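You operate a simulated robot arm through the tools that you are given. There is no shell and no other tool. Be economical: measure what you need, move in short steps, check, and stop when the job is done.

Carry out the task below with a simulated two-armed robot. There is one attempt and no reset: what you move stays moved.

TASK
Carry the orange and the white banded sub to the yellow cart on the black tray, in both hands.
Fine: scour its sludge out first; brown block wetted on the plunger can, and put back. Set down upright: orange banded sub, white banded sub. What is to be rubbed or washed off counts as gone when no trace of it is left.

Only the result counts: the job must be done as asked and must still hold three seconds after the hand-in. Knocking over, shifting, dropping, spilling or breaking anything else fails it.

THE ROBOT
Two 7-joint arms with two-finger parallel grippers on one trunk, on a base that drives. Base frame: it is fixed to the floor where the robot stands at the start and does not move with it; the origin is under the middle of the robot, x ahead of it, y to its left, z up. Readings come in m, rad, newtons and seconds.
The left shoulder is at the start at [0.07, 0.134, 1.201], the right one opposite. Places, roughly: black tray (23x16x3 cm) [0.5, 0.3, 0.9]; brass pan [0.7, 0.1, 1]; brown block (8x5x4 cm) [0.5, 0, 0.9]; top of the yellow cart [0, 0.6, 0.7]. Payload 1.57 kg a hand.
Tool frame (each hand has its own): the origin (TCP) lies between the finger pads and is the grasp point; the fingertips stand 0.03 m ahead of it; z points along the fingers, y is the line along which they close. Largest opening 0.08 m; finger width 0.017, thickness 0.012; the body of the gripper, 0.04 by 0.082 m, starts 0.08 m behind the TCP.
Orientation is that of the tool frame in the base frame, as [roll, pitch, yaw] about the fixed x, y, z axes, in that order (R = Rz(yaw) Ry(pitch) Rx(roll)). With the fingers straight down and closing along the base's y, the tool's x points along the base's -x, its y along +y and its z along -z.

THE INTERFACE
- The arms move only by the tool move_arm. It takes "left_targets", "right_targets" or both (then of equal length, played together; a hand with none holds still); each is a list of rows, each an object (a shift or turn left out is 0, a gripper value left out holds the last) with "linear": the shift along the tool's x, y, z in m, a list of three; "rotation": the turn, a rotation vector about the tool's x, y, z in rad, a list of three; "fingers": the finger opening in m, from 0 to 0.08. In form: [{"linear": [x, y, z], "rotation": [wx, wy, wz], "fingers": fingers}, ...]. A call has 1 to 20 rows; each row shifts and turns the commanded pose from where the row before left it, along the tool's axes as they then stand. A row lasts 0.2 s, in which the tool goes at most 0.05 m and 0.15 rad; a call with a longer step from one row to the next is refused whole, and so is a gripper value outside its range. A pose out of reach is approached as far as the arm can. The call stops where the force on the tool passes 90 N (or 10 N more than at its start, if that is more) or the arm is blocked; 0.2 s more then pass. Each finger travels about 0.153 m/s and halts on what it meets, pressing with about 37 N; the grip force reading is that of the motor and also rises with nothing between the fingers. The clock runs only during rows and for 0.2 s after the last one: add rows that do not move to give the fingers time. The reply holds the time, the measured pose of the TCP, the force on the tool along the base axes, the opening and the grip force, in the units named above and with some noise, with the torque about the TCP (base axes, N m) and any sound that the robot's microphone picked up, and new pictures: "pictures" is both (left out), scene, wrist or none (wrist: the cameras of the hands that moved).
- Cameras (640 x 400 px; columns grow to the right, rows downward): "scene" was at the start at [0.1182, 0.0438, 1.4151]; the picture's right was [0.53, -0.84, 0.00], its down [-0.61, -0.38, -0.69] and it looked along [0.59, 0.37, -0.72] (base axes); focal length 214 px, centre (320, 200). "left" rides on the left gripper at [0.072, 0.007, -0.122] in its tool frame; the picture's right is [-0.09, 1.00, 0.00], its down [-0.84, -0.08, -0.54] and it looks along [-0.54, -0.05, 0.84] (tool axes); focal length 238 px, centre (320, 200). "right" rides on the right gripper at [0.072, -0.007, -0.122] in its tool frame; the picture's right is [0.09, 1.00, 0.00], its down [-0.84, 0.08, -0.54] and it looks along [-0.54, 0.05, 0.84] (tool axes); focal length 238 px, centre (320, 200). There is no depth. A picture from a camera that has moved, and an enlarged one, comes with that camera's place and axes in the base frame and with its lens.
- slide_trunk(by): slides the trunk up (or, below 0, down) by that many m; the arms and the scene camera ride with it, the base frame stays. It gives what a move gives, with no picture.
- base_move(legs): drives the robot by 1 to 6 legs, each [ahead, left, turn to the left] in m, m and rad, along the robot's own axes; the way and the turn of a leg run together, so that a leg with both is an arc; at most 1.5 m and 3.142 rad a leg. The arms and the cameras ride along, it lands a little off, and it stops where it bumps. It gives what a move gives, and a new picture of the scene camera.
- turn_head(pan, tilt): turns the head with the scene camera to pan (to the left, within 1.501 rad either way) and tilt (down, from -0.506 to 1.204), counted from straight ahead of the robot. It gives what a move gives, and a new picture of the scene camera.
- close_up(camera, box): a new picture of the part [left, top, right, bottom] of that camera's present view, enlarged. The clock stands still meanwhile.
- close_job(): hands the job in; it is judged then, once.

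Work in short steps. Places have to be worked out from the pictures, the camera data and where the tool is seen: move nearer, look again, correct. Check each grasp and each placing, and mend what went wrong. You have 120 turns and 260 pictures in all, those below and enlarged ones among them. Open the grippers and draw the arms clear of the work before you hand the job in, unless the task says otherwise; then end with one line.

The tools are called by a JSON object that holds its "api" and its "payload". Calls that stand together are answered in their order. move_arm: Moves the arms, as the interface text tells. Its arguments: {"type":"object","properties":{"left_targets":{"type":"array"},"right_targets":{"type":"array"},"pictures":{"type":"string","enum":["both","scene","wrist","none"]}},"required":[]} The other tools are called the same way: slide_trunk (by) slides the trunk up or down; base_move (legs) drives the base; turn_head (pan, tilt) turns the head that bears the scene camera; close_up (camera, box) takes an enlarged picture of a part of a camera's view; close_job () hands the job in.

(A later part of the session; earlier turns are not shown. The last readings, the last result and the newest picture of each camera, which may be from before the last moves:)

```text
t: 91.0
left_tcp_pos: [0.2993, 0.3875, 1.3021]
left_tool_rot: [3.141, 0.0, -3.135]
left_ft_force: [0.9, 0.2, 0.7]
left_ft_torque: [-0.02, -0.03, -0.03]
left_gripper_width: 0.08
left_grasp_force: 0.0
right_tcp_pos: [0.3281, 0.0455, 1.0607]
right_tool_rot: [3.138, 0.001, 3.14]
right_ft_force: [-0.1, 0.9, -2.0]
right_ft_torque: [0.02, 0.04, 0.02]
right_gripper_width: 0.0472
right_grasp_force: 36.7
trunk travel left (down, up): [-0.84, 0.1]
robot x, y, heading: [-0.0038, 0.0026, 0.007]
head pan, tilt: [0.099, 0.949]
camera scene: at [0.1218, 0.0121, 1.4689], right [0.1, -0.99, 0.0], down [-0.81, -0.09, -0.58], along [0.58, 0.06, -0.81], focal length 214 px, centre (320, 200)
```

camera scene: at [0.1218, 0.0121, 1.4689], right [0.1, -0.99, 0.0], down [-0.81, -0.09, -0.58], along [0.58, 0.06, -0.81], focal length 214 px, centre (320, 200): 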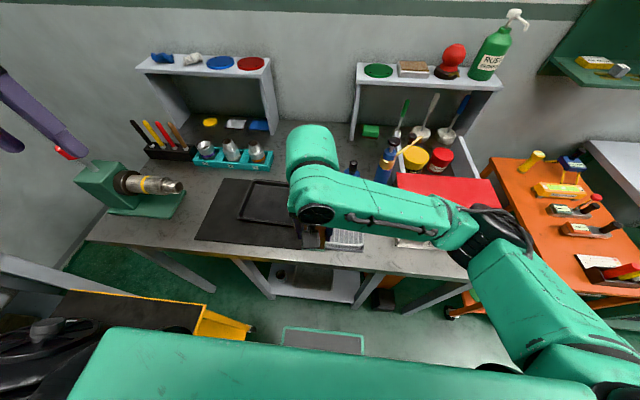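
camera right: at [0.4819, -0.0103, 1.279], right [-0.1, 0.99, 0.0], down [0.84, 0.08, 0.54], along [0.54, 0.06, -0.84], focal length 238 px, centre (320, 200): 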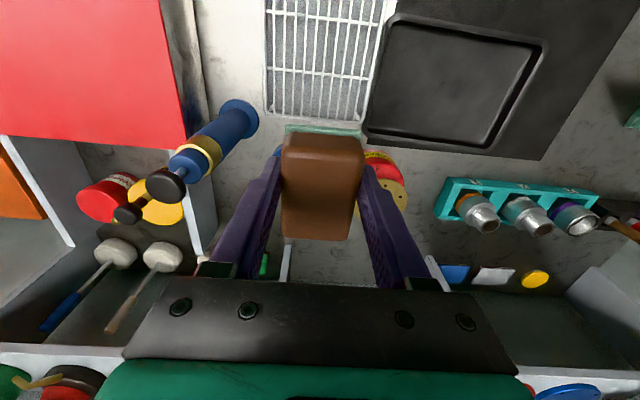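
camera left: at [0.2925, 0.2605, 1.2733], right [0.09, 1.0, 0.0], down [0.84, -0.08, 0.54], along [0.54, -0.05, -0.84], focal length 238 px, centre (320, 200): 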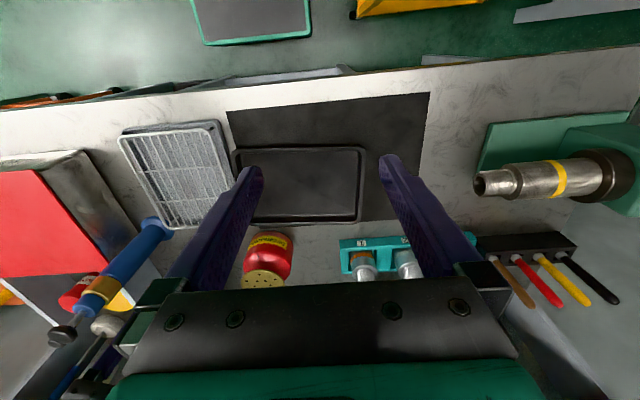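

Good posture. I carry the block above its place on the rack.

{"api": "move_arm", "payload": {"right_targets": [{"linear": [-0.04, -0.012, 0]}, {"linear": [-0.04, -0.012, 0]}, {"linear": [-0.035, -0.01, 0]}, {"linear": [-0.035, -0.01, 0]}, {"linear": [0, 0, 0.04]}, {"linear": [0, 0, 0.02]}, {}], "pictures": "both"}}

```text
t: 92.6
left_tcp_pos: [0.2995, 0.3899, 1.3019]
left_tool_rot: [-3.141, 0.002, -3.134]
left_ft_force: [0.4, -0.9, -0.8]
left_ft_torque: [-0.02, -0.01, 0.02]
left_gripper_width: 0.0802
left_grasp_force: 0.1
right_tcp_pos: [0.4769, 0.0011, 0.9988]
right_tool_rot: [3.139, 0.003, 3.141]
right_ft_force: [0.9, 1.4, -1.8]
right_ft_torque: [0.01, -0.01, -0.02]
right_gripper_width: 0.0472
right_grasp_force: 37.0
trunk travel left (down, up): [-0.84, 0.1]
robot x, y, heading: [-0.0016, 0.0034, 0.008]
head pan, tilt: [0.099, 0.949]
camera scene: at [0.1221, 0.0124, 1.4689], right [0.11, -0.99, 0.0], down [-0.81, -0.09, -0.58], along [0.58, 0.06, -0.81], focal length 214 px, centre (320, 200)
camera right: at [0.4059, -0.0056, 1.1215], right [-0.09, 1.0, 0.0], down [0.84, 0.07, 0.54], along [0.54, 0.05, -0.84], focal length 238 px, centre (320, 200)
```

scene: 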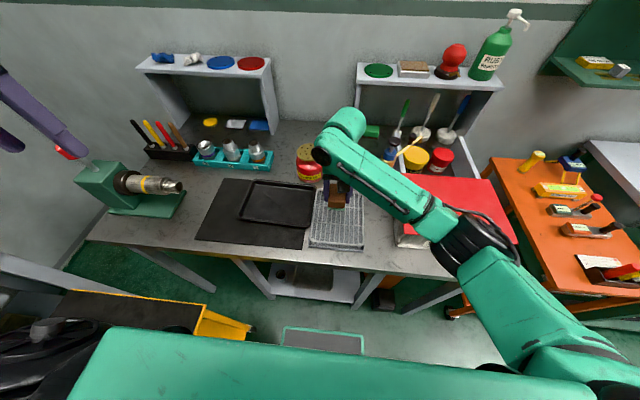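
right: 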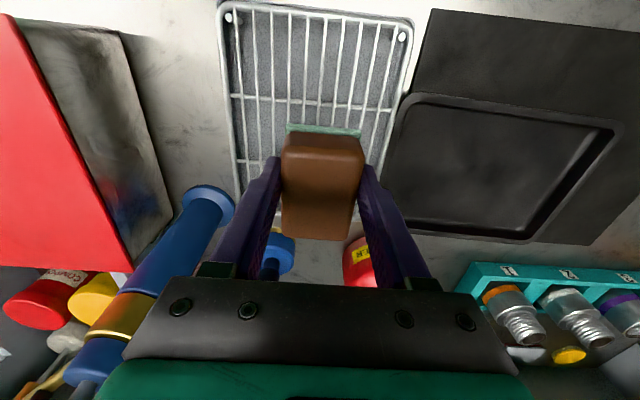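

From here the wrist camera sees the tray close; a final trace check before parting with the block.

{"api": "close_up", "payload": {"camera": "right", "box": [370, 80, 630, 245]}}

{"api": "close_up", "payload": {"camera": "scene", "box": [230, 170, 330, 235]}}

```text
2.42 times, centred on (500, 162) of right
camera zoom: at [0.4059, -0.0056, 1.1215], right [-0.09, 1.0, 0.0], down [0.84, 0.07, 0.54], along [0.54, 0.05, -0.84], focal length 578 px, centre (-116, 291)
```

zoom: 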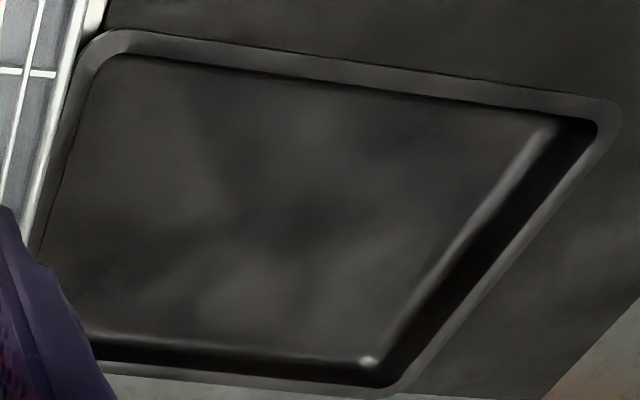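

```text
6.15 times, centred on (280, 202) of scene
camera zoom: at [0.1221, 0.0124, 1.4689], right [0.11, -0.99, 0.0], down [-0.81, -0.09, -0.58], along [0.58, 0.06, -0.81], focal length 1320 px, centre (566, 185)
```

zoom: 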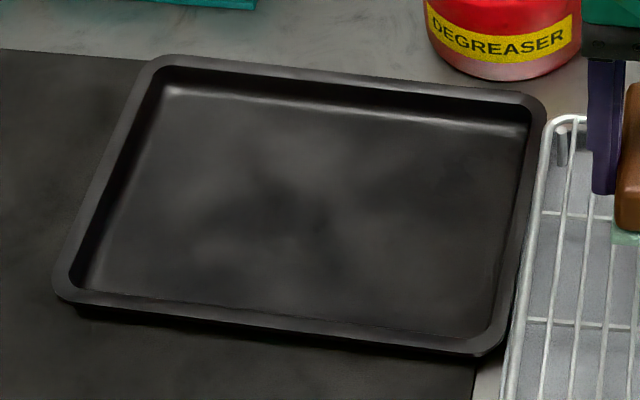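

Clean. I lower the block onto the rack and release.

{"api": "move_arm", "payload": {"right_targets": [{"linear": [0, 0, 0.035]}, {"linear": [0, 0, 0.02]}, {"linear": [0, 0, 0.006]}, {"linear": [0, 0, 0.002]}, {}], "pictures": "none"}}

```text
t: 93.8
left_tcp_pos: [0.2998, 0.3883, 1.3018]
left_tool_rot: [-3.141, 0.002, -3.135]
left_ft_force: [-0.2, -0.7, 0.0]
left_ft_torque: [0.01, 0.0, 0.0]
left_gripper_width: 0.0801
left_grasp_force: 0.1
right_tcp_pos: [0.4795, 0.0029, 0.9376]
right_tool_rot: [3.139, 0.002, 3.139]
right_ft_force: [0.0, 1.4, -1.6]
right_ft_torque: [-0.02, 0.03, 0.05]
right_gripper_width: 0.047
right_grasp_force: 36.3
trunk travel left (down, up): [-0.84, 0.1]
robot x, y, heading: [0.001, 0.0041, 0.01]
head pan, tilt: [0.099, 0.949]
```

{"api": "move_arm", "payload": {"right_targets": [{"linear": [0, 0, 0.002]}, {"linear": [0, 0, 0.002]}, {}], "pictures": "wrist"}}

```text
t: 94.6
left_tcp_pos: [0.2985, 0.3881, 1.3024]
left_tool_rot: [-3.14, 0.002, -3.134]
left_ft_force: [0.8, -0.2, 0.7]
left_ft_torque: [0.01, -0.05, 0.01]
left_gripper_width: 0.0799
left_grasp_force: 0.1
right_tcp_pos: [0.4781, 0.0024, 0.934]
right_tool_rot: [3.136, 0.002, 3.14]
right_ft_force: [-0.5, -0.4, -1.0]
right_ft_torque: [-0.05, 0.0, 0.0]
right_gripper_width: 0.0471
right_grasp_force: 37.0
trunk travel left (down, up): [-0.84, 0.1]
robot x, y, heading: [-0.0001, 0.0027, 0.006]
head pan, tilt: [0.099, 0.949]
camera right: at [0.4067, -0.0056, 1.056], right [-0.09, 1.0, 0.0], down [0.84, 0.07, 0.54], along [0.54, 0.05, -0.84], focal length 238 px, centre (320, 200)
```

right: 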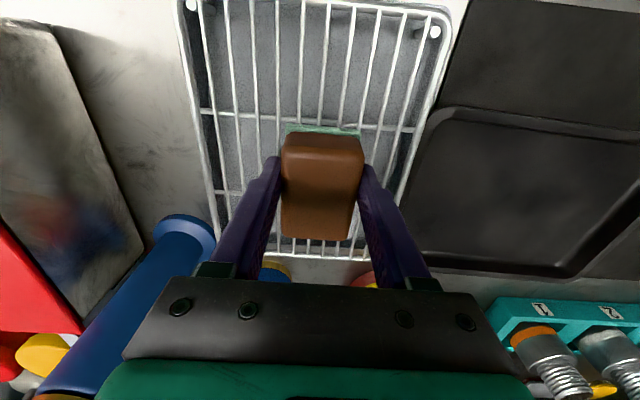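

Block had slid up slightly in the grip; I continue down until contact.

{"api": "move_arm", "payload": {"right_targets": [{"linear": [0, 0, 0.003]}, {"linear": [0, 0, 0.003]}, {}], "pictures": "none"}}

```text
t: 95.4
left_tcp_pos: [0.2984, 0.3891, 1.3022]
left_tool_rot: [-3.141, 0.004, -3.135]
left_ft_force: [-0.2, -0.5, -0.3]
left_ft_torque: [-0.01, -0.01, -0.01]
left_gripper_width: 0.08
left_grasp_force: 0.0
right_tcp_pos: [0.478, 0.0025, 0.9311]
right_tool_rot: [3.137, 0.007, 3.14]
right_ft_force: [4.2, -0.6, 14.9]
right_ft_torque: [-0.3, -0.84, -0.01]
right_gripper_width: 0.0472
right_grasp_force: 36.9
trunk travel left (down, up): [-0.84, 0.1]
robot x, y, heading: [-0.002, 0.006, 0.006]
head pan, tilt: [0.099, 0.949]
```

Contact. I ease off 2 mm, open and rise.

{"api": "move_arm", "payload": {"right_targets": [{"linear": [0, 0, -0.002]}, {"fingers": 0.08}, {"fingers": 0.08}, {"fingers": 0.08}, {"linear": [0, 0, -0.03]}, {"linear": [0, 0, -0.04]}, {"linear": [0, 0, -0.04]}, {}], "pictures": "wrist"}}

```text
t: 97.2
left_tcp_pos: [0.2986, 0.3881, 1.3007]
left_tool_rot: [-3.141, 0.003, -3.135]
left_ft_force: [-1.2, 0.1, -0.2]
left_ft_torque: [0.0, 0.0, -0.05]
left_gripper_width: 0.08
left_grasp_force: 0.1
right_tcp_pos: [0.4749, 0.0013, 1.0409]
right_tool_rot: [3.141, 0.002, 3.139]
right_ft_force: [-0.2, -0.3, -0.4]
right_ft_torque: [0.01, 0.0, 0.0]
right_gripper_width: 0.0803
right_grasp_force: 0.1
trunk travel left (down, up): [-0.84, 0.1]
robot x, y, heading: [-0.0034, 0.0062, 0.008]
head pan, tilt: [0.099, 0.949]
camera right: at [0.4044, -0.0055, 1.1628], right [-0.09, 1.0, 0.0], down [0.84, 0.08, 0.54], along [0.54, 0.05, -0.84], focal length 238 px, centre (320, 200)
```

right: 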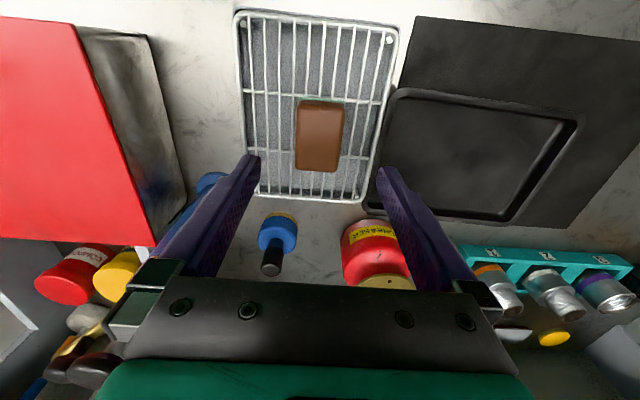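

Block is back on the rack. Next the subs with the left hand: I retract the right hand up/back, lower the trunk a bit and drive closer.

{"api": "move_arm", "payload": {"right_targets": [{"linear": [0.02, -0.01, -0.04]}, {"linear": [0.03, -0.01, -0.04]}, {"linear": [0.03, -0.02, -0.03]}, {"linear": [0.03, -0.02, -0.03]}, {"linear": [0.03, -0.02, -0.03]}], "pictures": "none"}}

{"api": "slide_trunk", "payload": {"by": -0.065}}

{"api": "base_move", "payload": {"legs": [[0.12, 0, 0], [0, 0.07, 0]]}}

{"api": "turn_head", "payload": {"pan": 0.5, "tilt": 0.8}}

```text
refused: row 2 steps farther than a row can; nothing moved
```

```text
t: 98.2
left_tcp_pos: [0.2996, 0.3888, 1.2373]
left_tool_rot: [3.141, 0.002, -3.135]
left_ft_force: [0.0, 0.1, 0.0]
left_ft_torque: [-0.01, 0.0, -0.03]
left_gripper_width: 0.0798
left_grasp_force: 0.1
right_tcp_pos: [0.4757, 0.0008, 0.9754]
right_tool_rot: [3.138, 0.002, 3.138]
right_ft_force: [-1.0, -0.1, 0.5]
right_ft_torque: [-0.01, -0.01, 0.01]
right_gripper_width: 0.0799
right_grasp_force: 0.0
trunk travel left (down, up): [-0.775, 0.165]
robot x, y, heading: [-0.0001, 0.0042, 0.013]
head pan, tilt: [0.099, 0.949]
```

```text
t: 100.1
left_tcp_pos: [0.4178, 0.4554, 1.2389]
left_tool_rot: [3.137, 0.001, -3.133]
left_ft_force: [0.4, 0.4, -0.5]
left_ft_torque: [0.01, 0.0, -0.01]
left_gripper_width: 0.0801
left_grasp_force: 0.1
right_tcp_pos: [0.5951, 0.067, 0.9763]
right_tool_rot: [3.134, 0.003, 3.139]
right_ft_force: [-0.2, -1.4, -0.1]
right_ft_torque: [0.03, -0.01, 0.0]
right_gripper_width: 0.0801
right_grasp_force: 0.2
trunk travel left (down, up): [-0.775, 0.165]
robot x, y, heading: [0.1162, 0.0728, 0.01]
head pan, tilt: [0.099, 0.949]
camera scene: at [0.2408, 0.0767, 1.404], right [0.11, -0.99, 0.0], down [-0.81, -0.08, -0.58], along [0.58, 0.06, -0.81], focal length 214 px, centre (320, 200)
```

scene: 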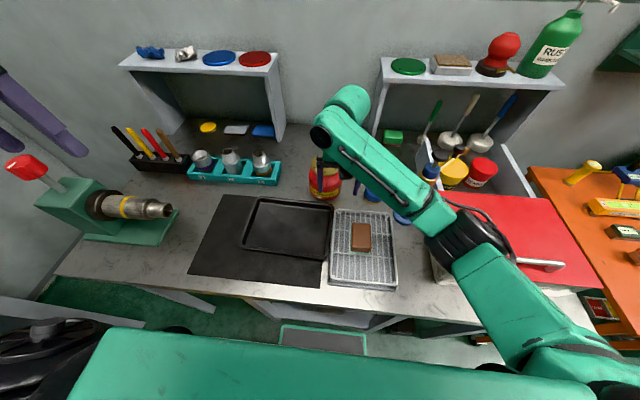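

```text
t: 100.9
left_tcp_pos: [0.4174, 0.4613, 1.2371]
left_tool_rot: [3.141, 0.002, -3.132]
left_ft_force: [-0.9, -0.4, 0.6]
left_ft_torque: [-0.01, 0.02, 0.04]
left_gripper_width: 0.0797
left_grasp_force: 0.0
right_tcp_pos: [0.5965, 0.0714, 0.9748]
right_tool_rot: [3.139, 0.002, 3.141]
right_ft_force: [0.1, -1.1, -0.1]
right_ft_torque: [0.02, -0.01, -0.01]
right_gripper_width: 0.0803
right_grasp_force: 0.1
trunk travel left (down, up): [-0.775, 0.165]
robot x, y, heading: [0.1179, 0.072, 0.012]
head pan, tilt: [0.499, 0.799]
camera scene: at [0.2397, 0.1141, 1.4154], right [0.48, -0.88, 0.0], down [-0.63, -0.35, -0.7], along [0.61, 0.34, -0.72], focal length 214 px, centre (320, 200)
```

scene: 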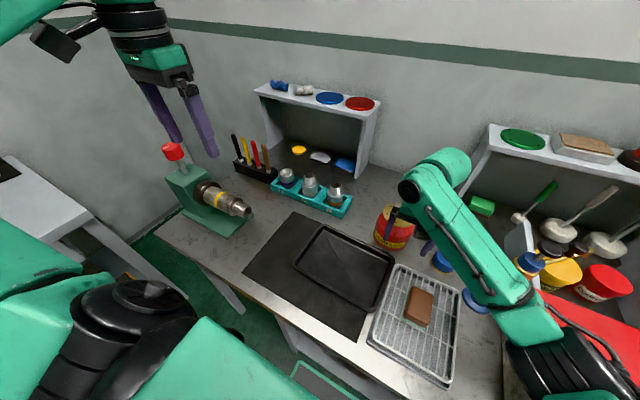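

The refused move meant the right hand travelled low, but block and can look untouched. I lift the right hand straight up now, then back.

{"api": "move_arm", "payload": {"right_targets": [{"linear": [0.0, 0, -0.04]}, {"linear": [0.0, 0, -0.04]}, {"linear": [0.03, -0.01, -0.03]}, {"linear": [0.03, -0.02, -0.03]}, {"linear": [0.03, -0.02, -0.03]}, {"linear": [0.04, -0.02, -0.01]}], "left_targets": [{"linear": [0.01, -0.02, 0]}, {"linear": [0.01, -0.02, 0.01]}, {"linear": [0, -0.02, 0.01]}, {"linear": [0, -0.02, 0.01]}, {"linear": [0, -0.02, 0.01]}, {}], "pictures": "both"}}

{"api": "close_up", "payload": {"camera": "scene", "box": [260, 150, 380, 225]}}

{"api": "close_up", "payload": {"camera": "scene", "box": [350, 180, 480, 370]}}

```text
t: 102.3
left_tcp_pos: [0.3962, 0.3585, 1.1975]
left_tool_rot: [3.141, 0.005, -3.133]
left_ft_force: [-0.3, 0.3, 0.3]
left_ft_torque: [0.02, 0.0, -0.04]
left_gripper_width: 0.0799
left_grasp_force: 0.1
right_tcp_pos: [0.4644, -0.0001, 1.158]
right_tool_rot: [3.138, 0.003, 3.138]
right_ft_force: [-0.6, -0.3, -0.1]
right_ft_torque: [-0.02, -0.02, -0.02]
right_gripper_width: 0.0798
right_grasp_force: 0.1
trunk travel left (down, up): [-0.775, 0.165]
robot x, y, heading: [0.1178, 0.0733, 0.008]
head pan, tilt: [0.499, 0.799]
camera scene: at [0.2375, 0.1119, 1.4156], right [0.48, -0.87, 0.0], down [-0.63, -0.35, -0.7], along [0.61, 0.34, -0.72], focal length 214 px, centre (320, 200)
camera right: at [0.3927, -0.0074, 1.2798], right [-0.09, 1.0, 0.0], down [0.84, 0.07, 0.54], along [0.54, 0.05, -0.84], focal length 238 px, centre (320, 200)
camera left: at [0.3246, 0.363, 1.3204], right [0.08, 1.0, 0.0], down [0.84, -0.07, 0.54], along [0.54, -0.04, -0.84], focal length 238 px, centre (320, 200)
```

scene: 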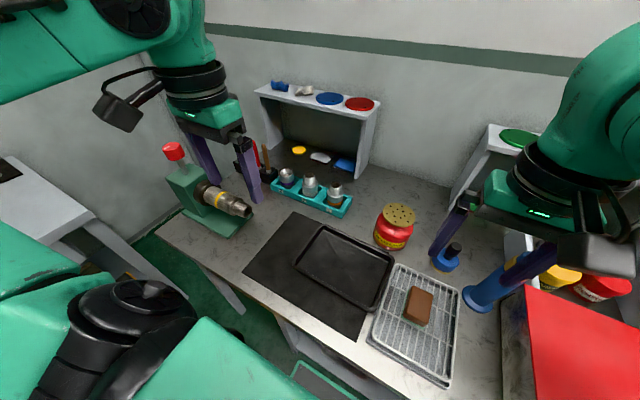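
right: 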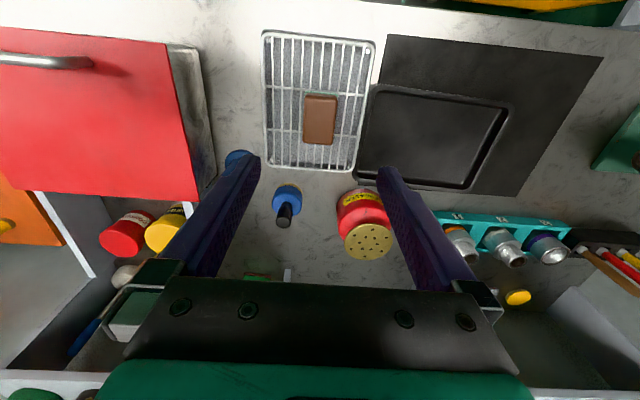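
left: 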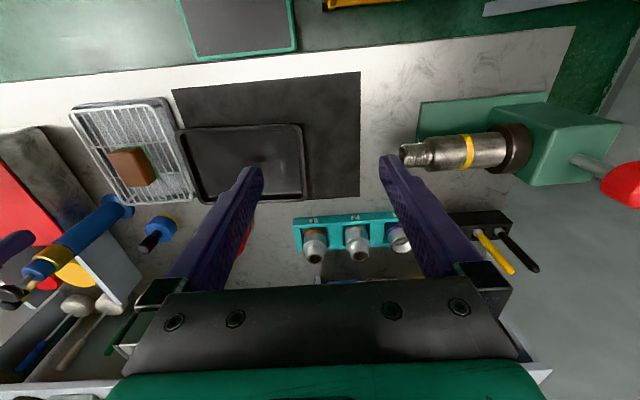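

```text
5.33 times, centred on (320, 188) of scene
camera zoom: at [0.2375, 0.1119, 1.4156], right [0.48, -0.87, 0.0], down [-0.63, -0.35, -0.7], along [0.61, 0.34, -0.72], focal length 1144 px, centre (320, 267)
```

zoom: 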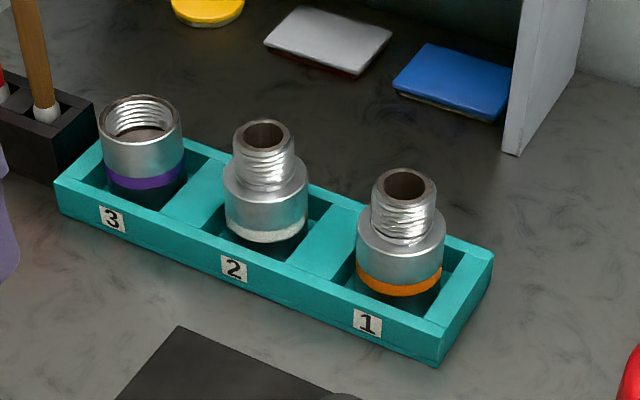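

```text
2.11 times, centred on (415, 275) of scene
camera zoom: at [0.2375, 0.1119, 1.4156], right [0.48, -0.87, 0.0], down [-0.63, -0.35, -0.7], along [0.61, 0.34, -0.72], focal length 452 px, centre (120, 42)
```

zoom: 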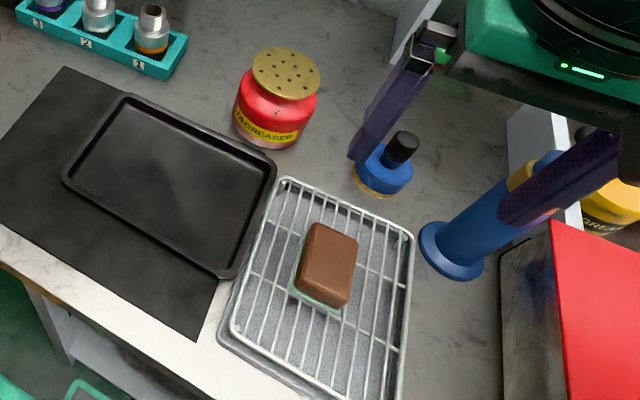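

All intact. The tray touches the rack's side, so first I'll grip its left end with the left hand and slide it a few cm away from the rack. Moving above its left rim (≈(0.515, 0.308)).

{"api": "move_arm", "payload": {"left_targets": [{"linear": [-0.03, -0.01, 0.03]}, {"linear": [-0.03, -0.01, 0.03]}, {"linear": [-0.03, -0.01, 0.03]}, {"linear": [-0.03, -0.01, 0.03]}, {"linear": [0, -0.01, 0.04]}, {"linear": [0, 0, 0.04]}, {}], "pictures": "wrist"}}

```text
t: 103.9
left_tcp_pos: [0.5218, 0.3056, 0.9963]
left_tool_rot: [3.14, 0.002, -3.135]
left_ft_force: [-0.1, -0.1, -0.2]
left_ft_torque: [-0.02, 0.01, -0.01]
left_gripper_width: 0.08
left_grasp_force: 0.1
right_tcp_pos: [0.4673, 0.0011, 1.1569]
right_tool_rot: [3.138, 0.001, 3.139]
right_ft_force: [-2.1, 0.2, -0.3]
right_ft_torque: [0.01, 0.0, 0.0]
right_gripper_width: 0.0798
right_grasp_force: 0.0
trunk travel left (down, up): [-0.775, 0.165]
robot x, y, heading: [0.1167, 0.0711, 0.006]
head pan, tilt: [0.499, 0.799]
camera left: at [0.4503, 0.3113, 1.1178], right [0.08, 1.0, 0.0], down [0.84, -0.07, 0.54], along [0.54, -0.04, -0.84], focal length 238 px, centre (320, 200)
```

left: 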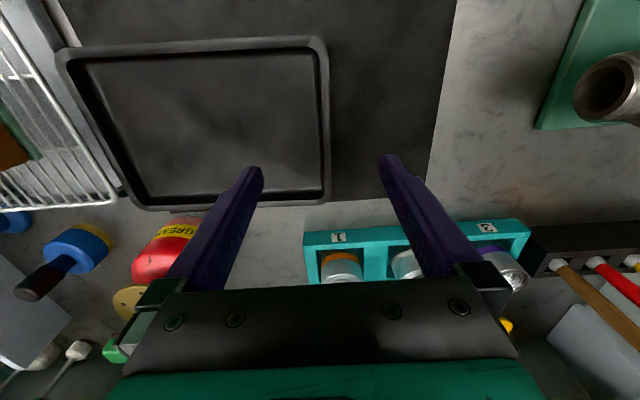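

Rim is centred between the fingers. I descend to z≈0.906 and close on the end wall.

{"api": "move_arm", "payload": {"left_targets": [{"linear": [0.012, 0.004, 0.03]}, {"linear": [0, 0, 0.03]}, {"linear": [0, 0, 0.02]}, {"linear": [0, 0, 0.01]}, {"fingers": 0.04}, {"fingers": 0.01}, {"fingers": 0.0}, {"fingers": 0.0}, {}], "pictures": "wrist"}}

```text
t: 105.9
left_tcp_pos: [0.5101, 0.3126, 0.9075]
left_tool_rot: [3.138, 0.002, -3.132]
left_ft_force: [0.1, -0.1, -0.8]
left_ft_torque: [0.0, 0.0, 0.0]
left_gripper_width: 0.0
left_grasp_force: 21.4
right_tcp_pos: [0.4674, 0.0015, 1.1562]
right_tool_rot: [3.137, 0.003, 3.139]
right_ft_force: [0.5, -0.2, 0.8]
right_ft_torque: [0.01, 0.01, 0.01]
right_gripper_width: 0.0802
right_grasp_force: 0.0
trunk travel left (down, up): [-0.775, 0.165]
robot x, y, heading: [0.1182, 0.0737, 0.009]
head pan, tilt: [0.499, 0.799]
camera left: at [0.4387, 0.3179, 1.0298], right [0.08, 1.0, 0.0], down [0.84, -0.07, 0.54], along [0.54, -0.04, -0.84], focal length 238 px, centre (320, 200)
```

left: 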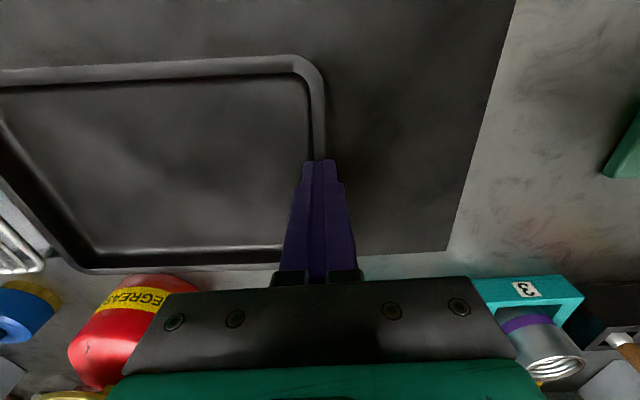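

The fingers closed above the rim, so it sits lower than thought. I reopen, go lower stepwise and try again.

{"api": "move_arm", "payload": {"left_targets": [{"fingers": 0.06}, {"fingers": 0.06}, {"linear": [0, 0, 0.01], "fingers": 0.06}, {"linear": [0, 0, 0.008]}, {}], "pictures": "wrist"}}

```text
t: 107.1
left_tcp_pos: [0.5097, 0.3124, 0.8889]
left_tool_rot: [3.139, 0.002, -3.133]
left_ft_force: [0.6, 0.3, 0.3]
left_ft_torque: [0.02, 0.01, 0.0]
left_gripper_width: 0.0598
left_grasp_force: 0.1
right_tcp_pos: [0.4664, 0.0004, 1.1578]
right_tool_rot: [3.139, 0.002, 3.139]
right_ft_force: [-0.1, -0.7, -0.4]
right_ft_torque: [0.02, 0.02, 0.04]
right_gripper_width: 0.0799
right_grasp_force: 0.1
trunk travel left (down, up): [-0.775, 0.165]
robot x, y, heading: [0.1215, 0.0784, 0.005]
head pan, tilt: [0.499, 0.799]
camera left: at [0.438, 0.3182, 1.0115], right [0.08, 1.0, 0.0], down [0.84, -0.07, 0.54], along [0.54, -0.04, -0.84], focal length 238 px, centre (320, 200)
```

left: 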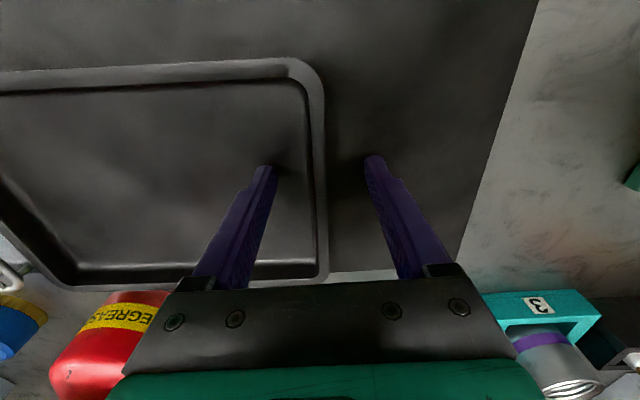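

{"api": "move_arm", "payload": {"left_targets": [{"fingers": 0.03}, {"fingers": 0.0}, {"fingers": 0.0}, {}], "pictures": "wrist"}}

```text
t: 108.1
left_tcp_pos: [0.5091, 0.3128, 0.8898]
left_tool_rot: [3.141, 0.002, -3.135]
left_ft_force: [-1.0, -1.3, -0.4]
left_ft_torque: [-0.05, -0.12, -0.27]
left_gripper_width: 0.0028
left_grasp_force: 24.0
right_tcp_pos: [0.4663, 0.0018, 1.1575]
right_tool_rot: [3.139, 0.001, 3.138]
right_ft_force: [0.5, 0.0, -0.5]
right_ft_torque: [-0.01, 0.01, 0.01]
right_gripper_width: 0.0803
right_grasp_force: 0.1
trunk travel left (down, up): [-0.775, 0.165]
robot x, y, heading: [0.118, 0.0708, 0.01]
head pan, tilt: [0.499, 0.799]
camera left: at [0.4378, 0.3179, 1.0116], right [0.08, 1.0, 0.0], down [0.84, -0.07, 0.54], along [0.54, -0.04, -0.84], focal length 238 px, centre (320, 200)
```

left: 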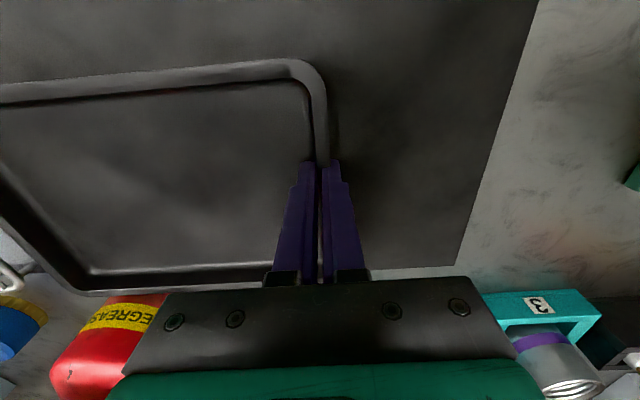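

It grips a thin ~3 mm wall edge. I go ~6 mm deeper for a firmer hold.

{"api": "move_arm", "payload": {"left_targets": [{"fingers": 0.03}, {"linear": [0, 0, 0.004]}, {"linear": [0, 0, 0.003]}, {"fingers": 0.0}, {"fingers": 0.0}, {}], "pictures": "none"}}

```text
t: 109.5
left_tcp_pos: [0.5106, 0.3112, 0.8878]
left_tool_rot: [3.137, 0.016, -3.134]
left_ft_force: [8.4, 7.3, 57.8]
left_ft_torque: [-0.24, 0.35, 0.01]
left_gripper_width: 0.0043
left_grasp_force: 25.1
right_tcp_pos: [0.4617, 0.0001, 1.1593]
right_tool_rot: [3.137, 0.007, 3.139]
right_ft_force: [1.0, -0.9, 1.2]
right_ft_torque: [0.02, -0.03, -0.01]
right_gripper_width: 0.0796
right_grasp_force: 0.0
trunk travel left (down, up): [-0.775, 0.165]
robot x, y, heading: [0.1186, 0.0776, 0.008]
head pan, tilt: [0.499, 0.799]
```

Fingertips reached the floor (~0.857); I relieve 5 mm, keep the grip, and drag the tray left 3 cm as a test.

{"api": "move_arm", "payload": {"left_targets": [{"linear": [0, 0, -0.005], "fingers": 0.0}, {}, {"linear": [0, 0.01, 0]}, {"linear": [0, 0.01, 0]}, {"linear": [0, 0.01, 0]}, {}], "pictures": "both"}}

```text
t: 110.9
left_tcp_pos: [0.5063, 0.341, 0.8886]
left_tool_rot: [3.135, 0.001, -3.131]
left_ft_force: [-4.8, -11.6, 16.4]
left_ft_torque: [-0.49, 0.41, -0.1]
left_gripper_width: 0.0027
left_grasp_force: 23.9
right_tcp_pos: [0.4631, -0.0035, 1.1577]
right_tool_rot: [3.136, 0.004, 3.139]
right_ft_force: [-0.5, -1.1, 1.0]
right_ft_torque: [-0.02, 0.0, 0.01]
right_gripper_width: 0.0797
right_grasp_force: 0.1
trunk travel left (down, up): [-0.775, 0.165]
robot x, y, heading: [0.1209, 0.0709, 0.007]
head pan, tilt: [0.499, 0.799]
camera scene: at [0.2361, 0.1075, 1.4158], right [0.48, -0.87, 0.0], down [-0.63, -0.34, -0.7], along [0.61, 0.34, -0.71], focal length 214 px, centre (320, 200)
camera left: at [0.4343, 0.3444, 1.0107], right [0.08, 1.0, 0.01], down [0.84, -0.07, 0.54], along [0.54, -0.04, -0.84], focal length 238 px, centre (320, 200)
```

scene: 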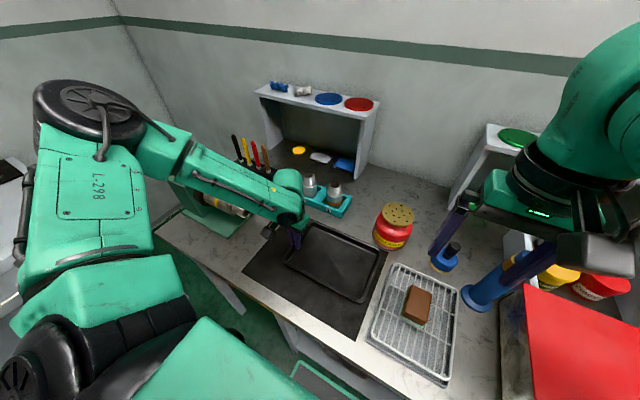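
left: 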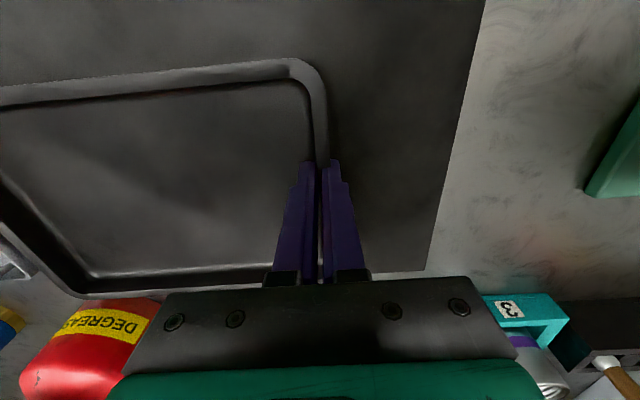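

The tray follows. Another 1.5 cm, then release and rise.

{"api": "move_arm", "payload": {"left_targets": [{"linear": [0, 0.008, -0.001]}, {"linear": [0, 0.008, 0]}, {}, {"fingers": 0.03}, {"fingers": 0.06}, {"linear": [0, 0, -0.03]}, {"linear": [0, 0, -0.04]}, {"linear": [0, 0, -0.04]}, {"linear": [0, 0, -0.04]}], "pictures": "both"}}

```text
t: 112.9
left_tcp_pos: [0.5069, 0.3587, 1.041]
left_tool_rot: [3.141, 0.001, -3.134]
left_ft_force: [0.3, 0.0, 0.3]
left_ft_torque: [-0.05, -0.02, 0.01]
left_gripper_width: 0.06
left_grasp_force: 0.1
right_tcp_pos: [0.4659, 0.0001, 1.1571]
right_tool_rot: [3.138, 0.002, 3.14]
right_ft_force: [-0.8, -0.9, -0.1]
right_ft_torque: [0.03, 0.0, 0.03]
right_gripper_width: 0.0801
right_grasp_force: 0.0
trunk travel left (down, up): [-0.775, 0.165]
robot x, y, heading: [0.1203, 0.0703, 0.006]
head pan, tilt: [0.499, 0.799]
camera scene: at [0.2389, 0.1128, 1.4154], right [0.48, -0.87, 0.0], down [-0.63, -0.35, -0.7], along [0.61, 0.34, -0.72], focal length 214 px, centre (320, 200)
camera left: at [0.4349, 0.3637, 1.1638], right [0.08, 1.0, 0.0], down [0.84, -0.07, 0.54], along [0.54, -0.05, -0.84], focal length 238 px, centre (320, 200)
```

scene: 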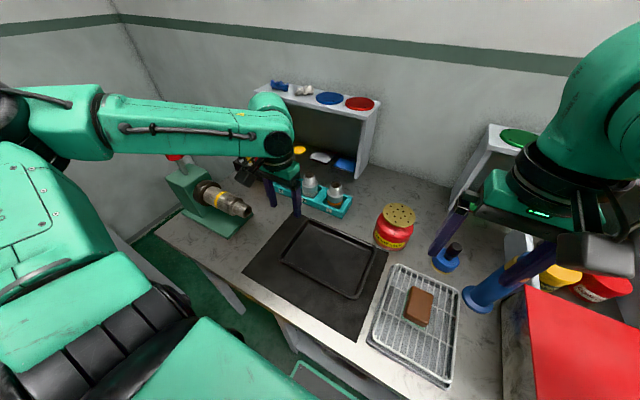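
left: 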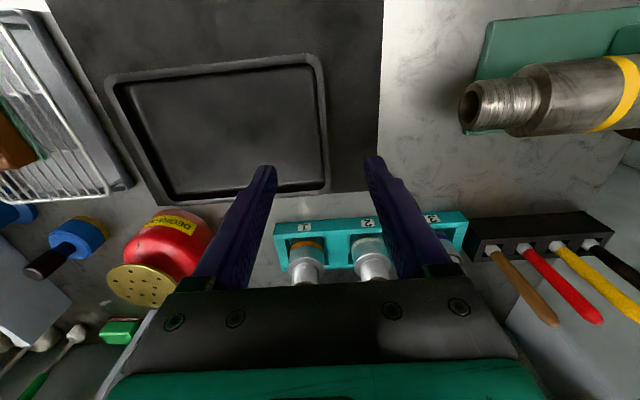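

Tray now clear of the rack. Next the orange sub at ≈(0.715, 0.322, top 0.948): I tilt the left hand 0.5 rad forward and hover above it.

{"api": "move_arm", "payload": {"left_targets": [{"rotation": [0, -0.125, 0], "fingers": 0.08}, {"rotation": [0, -0.125, 0]}, {"rotation": [0, -0.125, 0]}, {"rotation": [0, -0.125, 0]}, {"linear": [-0.033, -0.0075, 0.0225]}, {"linear": [-0.033, -0.0075, 0.0225]}, {"linear": [-0.033, -0.0075, 0.0225]}, {"linear": [-0.033, -0.0075, 0.0225]}, {"linear": [-0.033, -0.0075, 0.0225]}, {}], "pictures": "both"}}

{"api": "close_up", "payload": {"camera": "scene", "box": [240, 120, 400, 220]}}

```text
t: 115.1
left_tcp_pos: [0.6976, 0.3369, 0.9817]
left_tool_rot: [-3.141, 0.29, -3.111]
left_ft_force: [-0.9, -0.7, 0.4]
left_ft_torque: [-0.01, 0.02, -0.03]
left_gripper_width: 0.08
left_grasp_force: 0.0
left hand out of reach, approached as far as the arm can: row 3, 4
right_tcp_pos: [0.4656, 0.0012, 1.1585]
right_tool_rot: [3.139, 0.0, 3.14]
right_ft_force: [-1.2, 0.2, -0.4]
right_ft_torque: [0.02, 0.0, -0.03]
right_gripper_width: 0.0797
right_grasp_force: 0.1
trunk travel left (down, up): [-0.775, 0.165]
robot x, y, heading: [0.1192, 0.0731, 0.007]
head pan, tilt: [0.499, 0.799]
camera scene: at [0.2383, 0.1136, 1.4155], right [0.48, -0.87, 0.0], down [-0.63, -0.35, -0.7], along [0.61, 0.34, -0.72], focal length 214 px, centre (320, 200)
camera left: at [0.5942, 0.3387, 1.0793], right [0.06, 1.0, 0.03], down [0.65, -0.06, 0.76], along [0.76, -0.03, -0.65], focal length 238 px, centre (320, 200)
```

scene: 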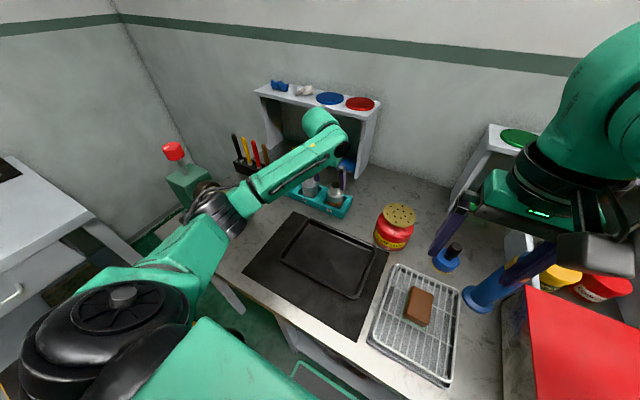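
left: 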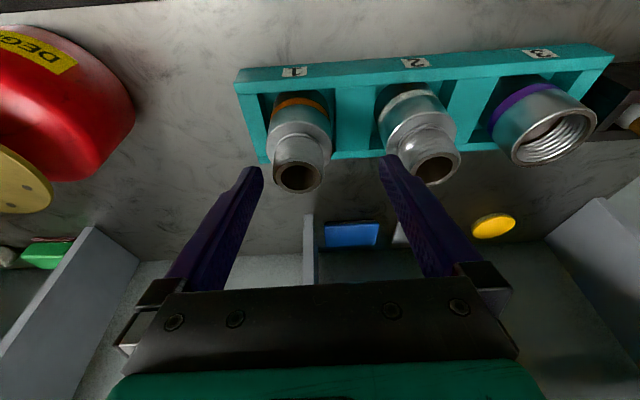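

```text
4.00 times, centred on (320, 170) of scene
camera zoom: at [0.2383, 0.1136, 1.4155], right [0.48, -0.87, 0.0], down [-0.63, -0.35, -0.7], along [0.61, 0.34, -0.72], focal length 858 px, centre (320, 320)
```

zoom: 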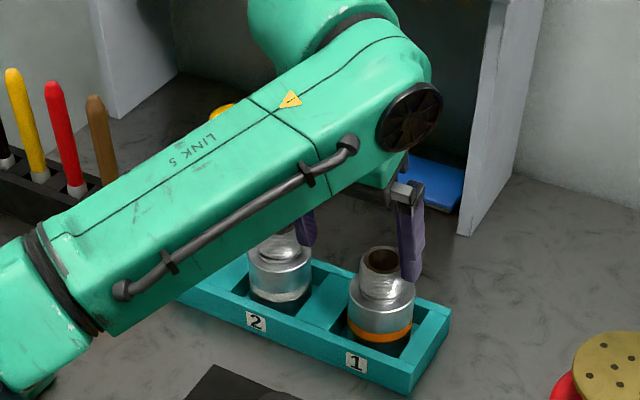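

The reachable tilt is ~0.29 rad, adequate. Fingers straddle the orange sub's neck; I align (−1.7 cm y, +1.5 cm x) and check before descending.

{"api": "move_arm", "payload": {"left_targets": [{"linear": [-0.0075, -0.0085, 0.002]}, {"linear": [-0.0075, -0.0085, 0.002]}, {}], "pictures": "wrist"}}

```text
t: 115.9
left_tcp_pos: [0.7134, 0.3197, 0.9794]
left_tool_rot: [3.141, 0.292, -3.11]
left_ft_force: [0.0, 0.1, 0.9]
left_ft_torque: [0.0, 0.0, -0.02]
left_gripper_width: 0.0802
left_grasp_force: 0.2
right_tcp_pos: [0.466, 0.0009, 1.1574]
right_tool_rot: [3.14, 0.002, 3.14]
right_ft_force: [0.9, 0.0, 0.3]
right_ft_torque: [0.01, 0.05, 0.0]
right_gripper_width: 0.0798
right_grasp_force: 0.1
trunk travel left (down, up): [-0.775, 0.165]
robot x, y, heading: [0.118, 0.0721, 0.009]
head pan, tilt: [0.499, 0.799]
camera left: at [0.61, 0.3231, 1.0772], right [0.06, 1.0, 0.03], down [0.65, -0.06, 0.76], along [0.76, -0.03, -0.65], focal length 238 px, centre (320, 200)
```

left: 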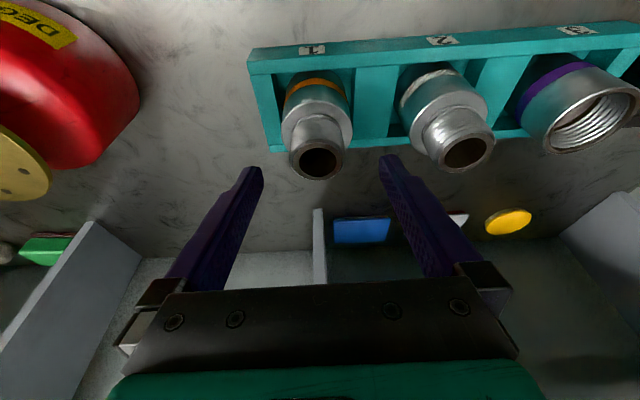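

Aligned (neck ≈(0.719, 0.318)). I descend ~3.5 cm and close on the neck.

{"api": "move_arm", "payload": {"left_targets": [{"linear": [0.004, 0, 0.018]}, {"linear": [0.004, 0, 0.017]}, {}, {"fingers": 0.04}, {"fingers": 0.02}, {"fingers": 0.02}, {"fingers": 0.02}], "pictures": "both"}}

```text
t: 117.5
left_tcp_pos: [0.7163, 0.3191, 0.9444]
left_tool_rot: [-3.141, 0.292, -3.11]
left_ft_force: [0.7, -0.7, 0.2]
left_ft_torque: [0.07, -0.09, 0.0]
left_gripper_width: 0.055
left_grasp_force: 36.7
right_tcp_pos: [0.4659, 0.0007, 1.1579]
right_tool_rot: [3.138, 0.002, 3.14]
right_ft_force: [0.4, 0.1, -0.1]
right_ft_torque: [0.03, -0.01, 0.02]
right_gripper_width: 0.0798
right_grasp_force: 0.0
trunk travel left (down, up): [-0.775, 0.165]
robot x, y, heading: [0.1193, 0.0734, 0.007]
head pan, tilt: [0.499, 0.799]
camera scene: at [0.2398, 0.113, 1.4154], right [0.48, -0.87, 0.0], down [-0.63, -0.35, -0.7], along [0.61, 0.34, -0.72], focal length 214 px, centre (320, 200)
camera left: at [0.6123, 0.3226, 1.0406], right [0.06, 1.0, 0.03], down [0.65, -0.06, 0.76], along [0.76, -0.03, -0.65], focal length 238 px, centre (320, 200)
```

scene: 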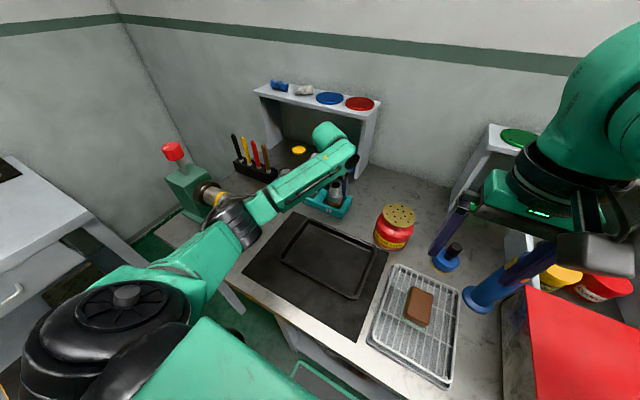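
left: 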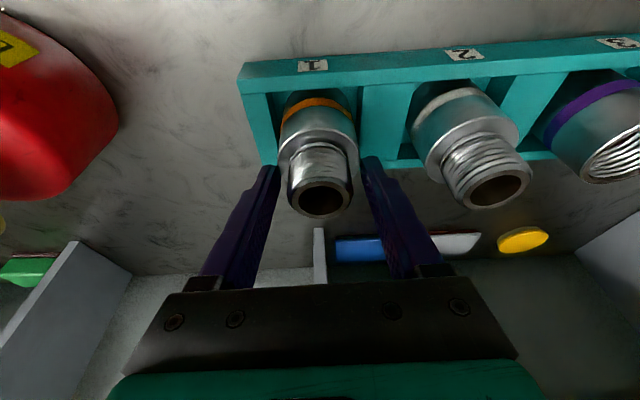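

It caught the wider body collar with just the tips. I open slightly, go 12 mm deeper and re-grip the body.

{"api": "move_arm", "payload": {"left_targets": [{"fingers": 0.068}, {"linear": [0.0035, 0, 0.0115], "fingers": 0.068}, {}, {"fingers": 0.04}, {"fingers": 0.03}, {"fingers": 0.03}], "pictures": "wrist"}}

```text
t: 118.9
left_tcp_pos: [0.7159, 0.32, 0.9309]
left_tool_rot: [-3.141, 0.292, -3.111]
left_ft_force: [1.0, -0.4, 0.3]
left_ft_torque: [-0.02, -0.05, -0.03]
left_gripper_width: 0.055
left_grasp_force: 37.0
right_tcp_pos: [0.4653, 0.0008, 1.1556]
right_tool_rot: [3.139, 0.001, 3.139]
right_ft_force: [0.1, 1.2, 0.0]
right_ft_torque: [0.02, -0.02, 0.02]
right_gripper_width: 0.0802
right_grasp_force: 0.0
trunk travel left (down, up): [-0.775, 0.165]
robot x, y, heading: [0.1198, 0.0701, 0.005]
head pan, tilt: [0.499, 0.799]
camera left: at [0.6119, 0.3226, 1.0283], right [0.06, 1.0, 0.03], down [0.65, -0.06, 0.76], along [0.76, -0.03, -0.65], focal length 238 px, centre (320, 200)
```

left: 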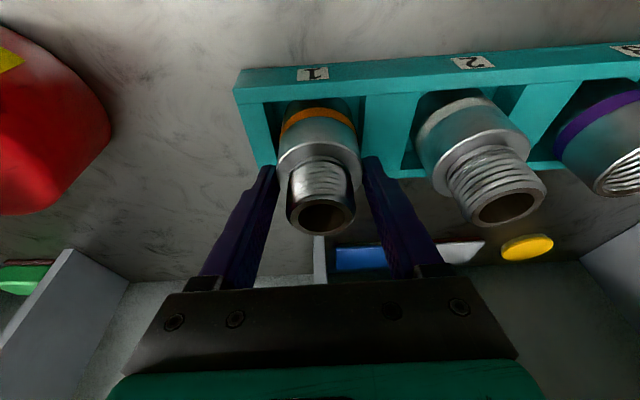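

Firm grip on the body (0.055 m). Lift straight up 9 cm.

{"api": "move_arm", "payload": {"left_targets": [{"linear": [-0.0043, 0, -0.0144]}, {"linear": [-0.0057, 0, -0.0192]}, {"linear": [-0.0086, 0, -0.0287]}, {"linear": [-0.0086, 0, -0.0287]}, {}], "pictures": "both"}}

```text
t: 120.1
left_tcp_pos: [0.718, 0.3201, 1.0239]
left_tool_rot: [-3.14, 0.29, -3.109]
left_ft_force: [-0.6, 0.9, -2.9]
left_ft_torque: [-0.02, 0.04, 0.01]
left_gripper_width: 0.0548
left_grasp_force: 37.3
right_tcp_pos: [0.4673, 0.0017, 1.1572]
right_tool_rot: [3.14, 0.0, 3.139]
right_ft_force: [0.4, -0.6, 0.0]
right_ft_torque: [-0.02, -0.02, 0.0]
right_gripper_width: 0.08
right_grasp_force: 0.2
trunk travel left (down, up): [-0.775, 0.165]
robot x, y, heading: [0.1181, 0.0716, 0.004]
head pan, tilt: [0.499, 0.799]
camera scene: at [0.2404, 0.1136, 1.4153], right [0.48, -0.87, 0.0], down [-0.63, -0.35, -0.7], along [0.61, 0.34, -0.72], focal length 214 px, centre (320, 200)
camera left: at [0.6126, 0.3224, 1.1215], right [0.06, 1.0, 0.03], down [0.65, -0.06, 0.76], along [0.76, -0.03, -0.65], focal length 238 px, centre (320, 200)
```

scene: 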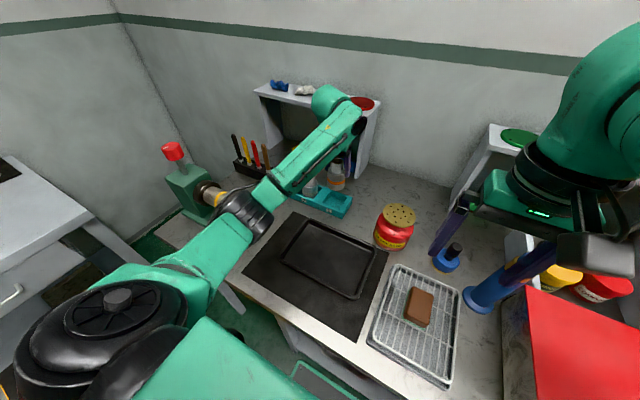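
left: 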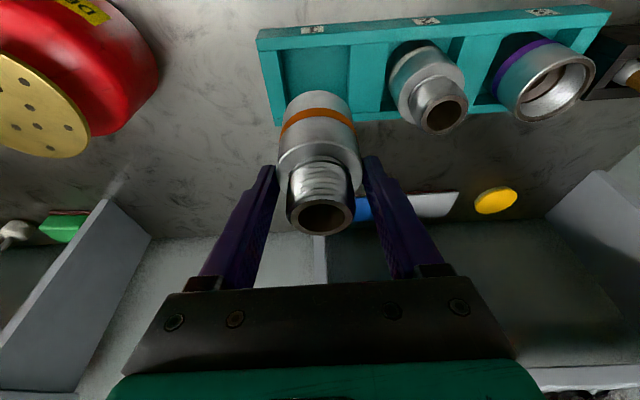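

Sub held. I bring it back above the tray at ≈(0.512, 0.208).

{"api": "move_arm", "payload": {"left_targets": [{"linear": [0.033, -0.0177, -0.0098]}, {"linear": [0.033, -0.0177, -0.0098]}, {"linear": [0.033, -0.0177, -0.0098]}, {"linear": [0.033, -0.0177, -0.0098]}, {"linear": [0.033, -0.0177, -0.0098]}, {"linear": [0.033, -0.0177, -0.0098]}, {}], "pictures": "both"}}

```text
t: 121.7
left_tcp_pos: [0.5147, 0.2069, 1.0248]
left_tool_rot: [-3.141, 0.29, -3.112]
left_ft_force: [-0.5, 0.6, -2.7]
left_ft_torque: [-0.03, -0.06, -0.01]
left_gripper_width: 0.0551
left_grasp_force: 37.0
right_tcp_pos: [0.4679, 0.001, 1.1574]
right_tool_rot: [3.139, 0.0, 3.141]
right_ft_force: [0.4, 0.3, -0.2]
right_ft_torque: [0.01, -0.03, -0.04]
right_gripper_width: 0.0801
right_grasp_force: 0.1
trunk travel left (down, up): [-0.775, 0.165]
robot x, y, heading: [0.122, 0.0731, 0.003]
head pan, tilt: [0.499, 0.799]
camera scene: at [0.2405, 0.1134, 1.4153], right [0.48, -0.87, 0.0], down [-0.63, -0.35, -0.7], along [0.61, 0.34, -0.72], focal length 214 px, centre (320, 200)
camera left: at [0.4107, 0.2101, 1.1214], right [0.06, 1.0, 0.03], down [0.65, -0.06, 0.76], along [0.76, -0.03, -0.65], focal length 238 px, centre (320, 200)
```

scene: 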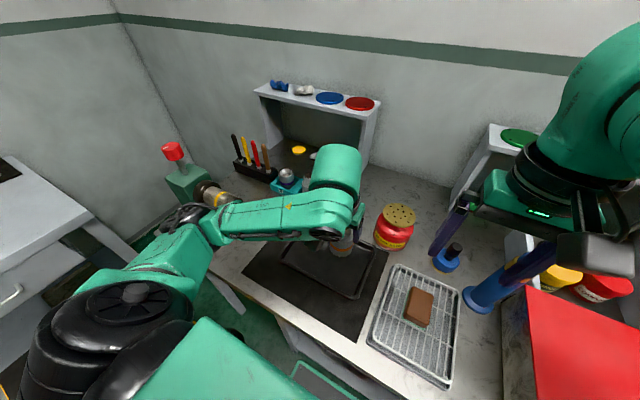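
left: 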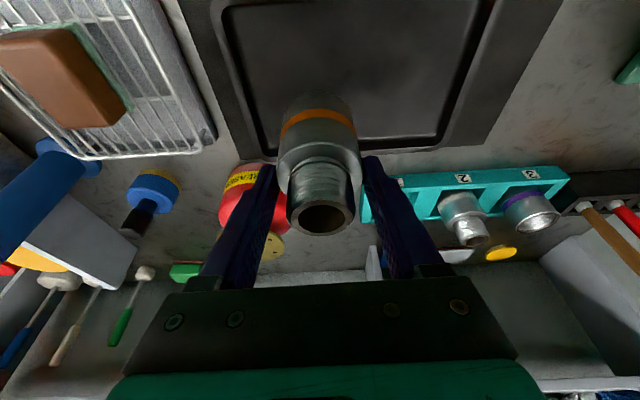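

Positioned over the tray. Descend; last part in small steps.

{"api": "move_arm", "payload": {"left_targets": [{"linear": [0.0086, 0, 0.0287]}, {"linear": [0.0086, 0, 0.0287]}, {"linear": [0.0043, 0, 0.0144]}, {"linear": [0.0017, 0, 0.0057]}, {}], "pictures": "wrist"}}

```text
t: 122.9
left_tcp_pos: [0.5134, 0.2066, 0.9442]
left_tool_rot: [3.141, 0.291, -3.111]
left_ft_force: [0.3, -0.3, -3.2]
left_ft_torque: [-0.01, 0.0, 0.01]
left_gripper_width: 0.0547
left_grasp_force: 36.8
right_tcp_pos: [0.4674, 0.0012, 1.1563]
right_tool_rot: [3.137, 0.0, 3.141]
right_ft_force: [0.1, -0.7, 0.1]
right_ft_torque: [-0.02, -0.02, -0.02]
right_gripper_width: 0.0799
right_grasp_force: 0.1
trunk travel left (down, up): [-0.775, 0.165]
robot x, y, heading: [0.1195, 0.0746, 0.004]
head pan, tilt: [0.499, 0.799]
camera left: at [0.4103, 0.21, 1.0412], right [0.06, 1.0, 0.03], down [0.65, -0.06, 0.76], along [0.76, -0.03, -0.65], focal length 238 px, centre (320, 200)
```

left: 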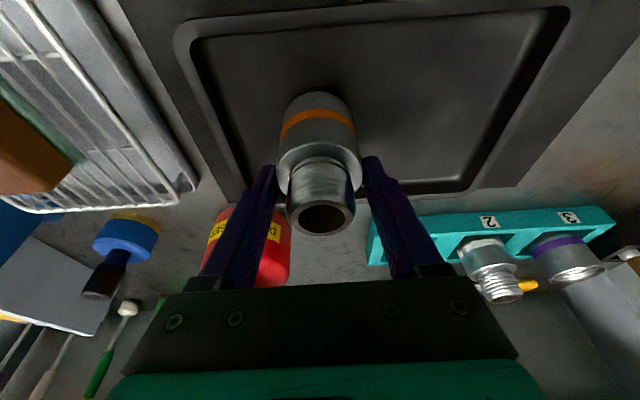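

{"api": "move_arm", "payload": {"left_targets": [{"linear": [0.0011, 0, 0.0038]}, {"linear": [0.0011, 0, 0.0038]}, {"linear": [0.0009, 0, 0.0029]}, {}], "pictures": "none"}}

```text
t: 123.9
left_tcp_pos: [0.5148, 0.2075, 0.9332]
left_tool_rot: [3.141, 0.289, -3.109]
left_ft_force: [0.4, -0.4, -2.3]
left_ft_torque: [-0.01, 0.04, 0.01]
left_gripper_width: 0.0547
left_grasp_force: 36.7
right_tcp_pos: [0.4653, 0.0012, 1.1573]
right_tool_rot: [3.14, 0.001, 3.139]
right_ft_force: [-0.8, 0.3, -0.5]
right_ft_torque: [0.0, 0.0, 0.02]
right_gripper_width: 0.0798
right_grasp_force: 0.0
trunk travel left (down, up): [-0.775, 0.165]
robot x, y, heading: [0.1185, 0.0752, 0.007]
head pan, tilt: [0.499, 0.799]
```

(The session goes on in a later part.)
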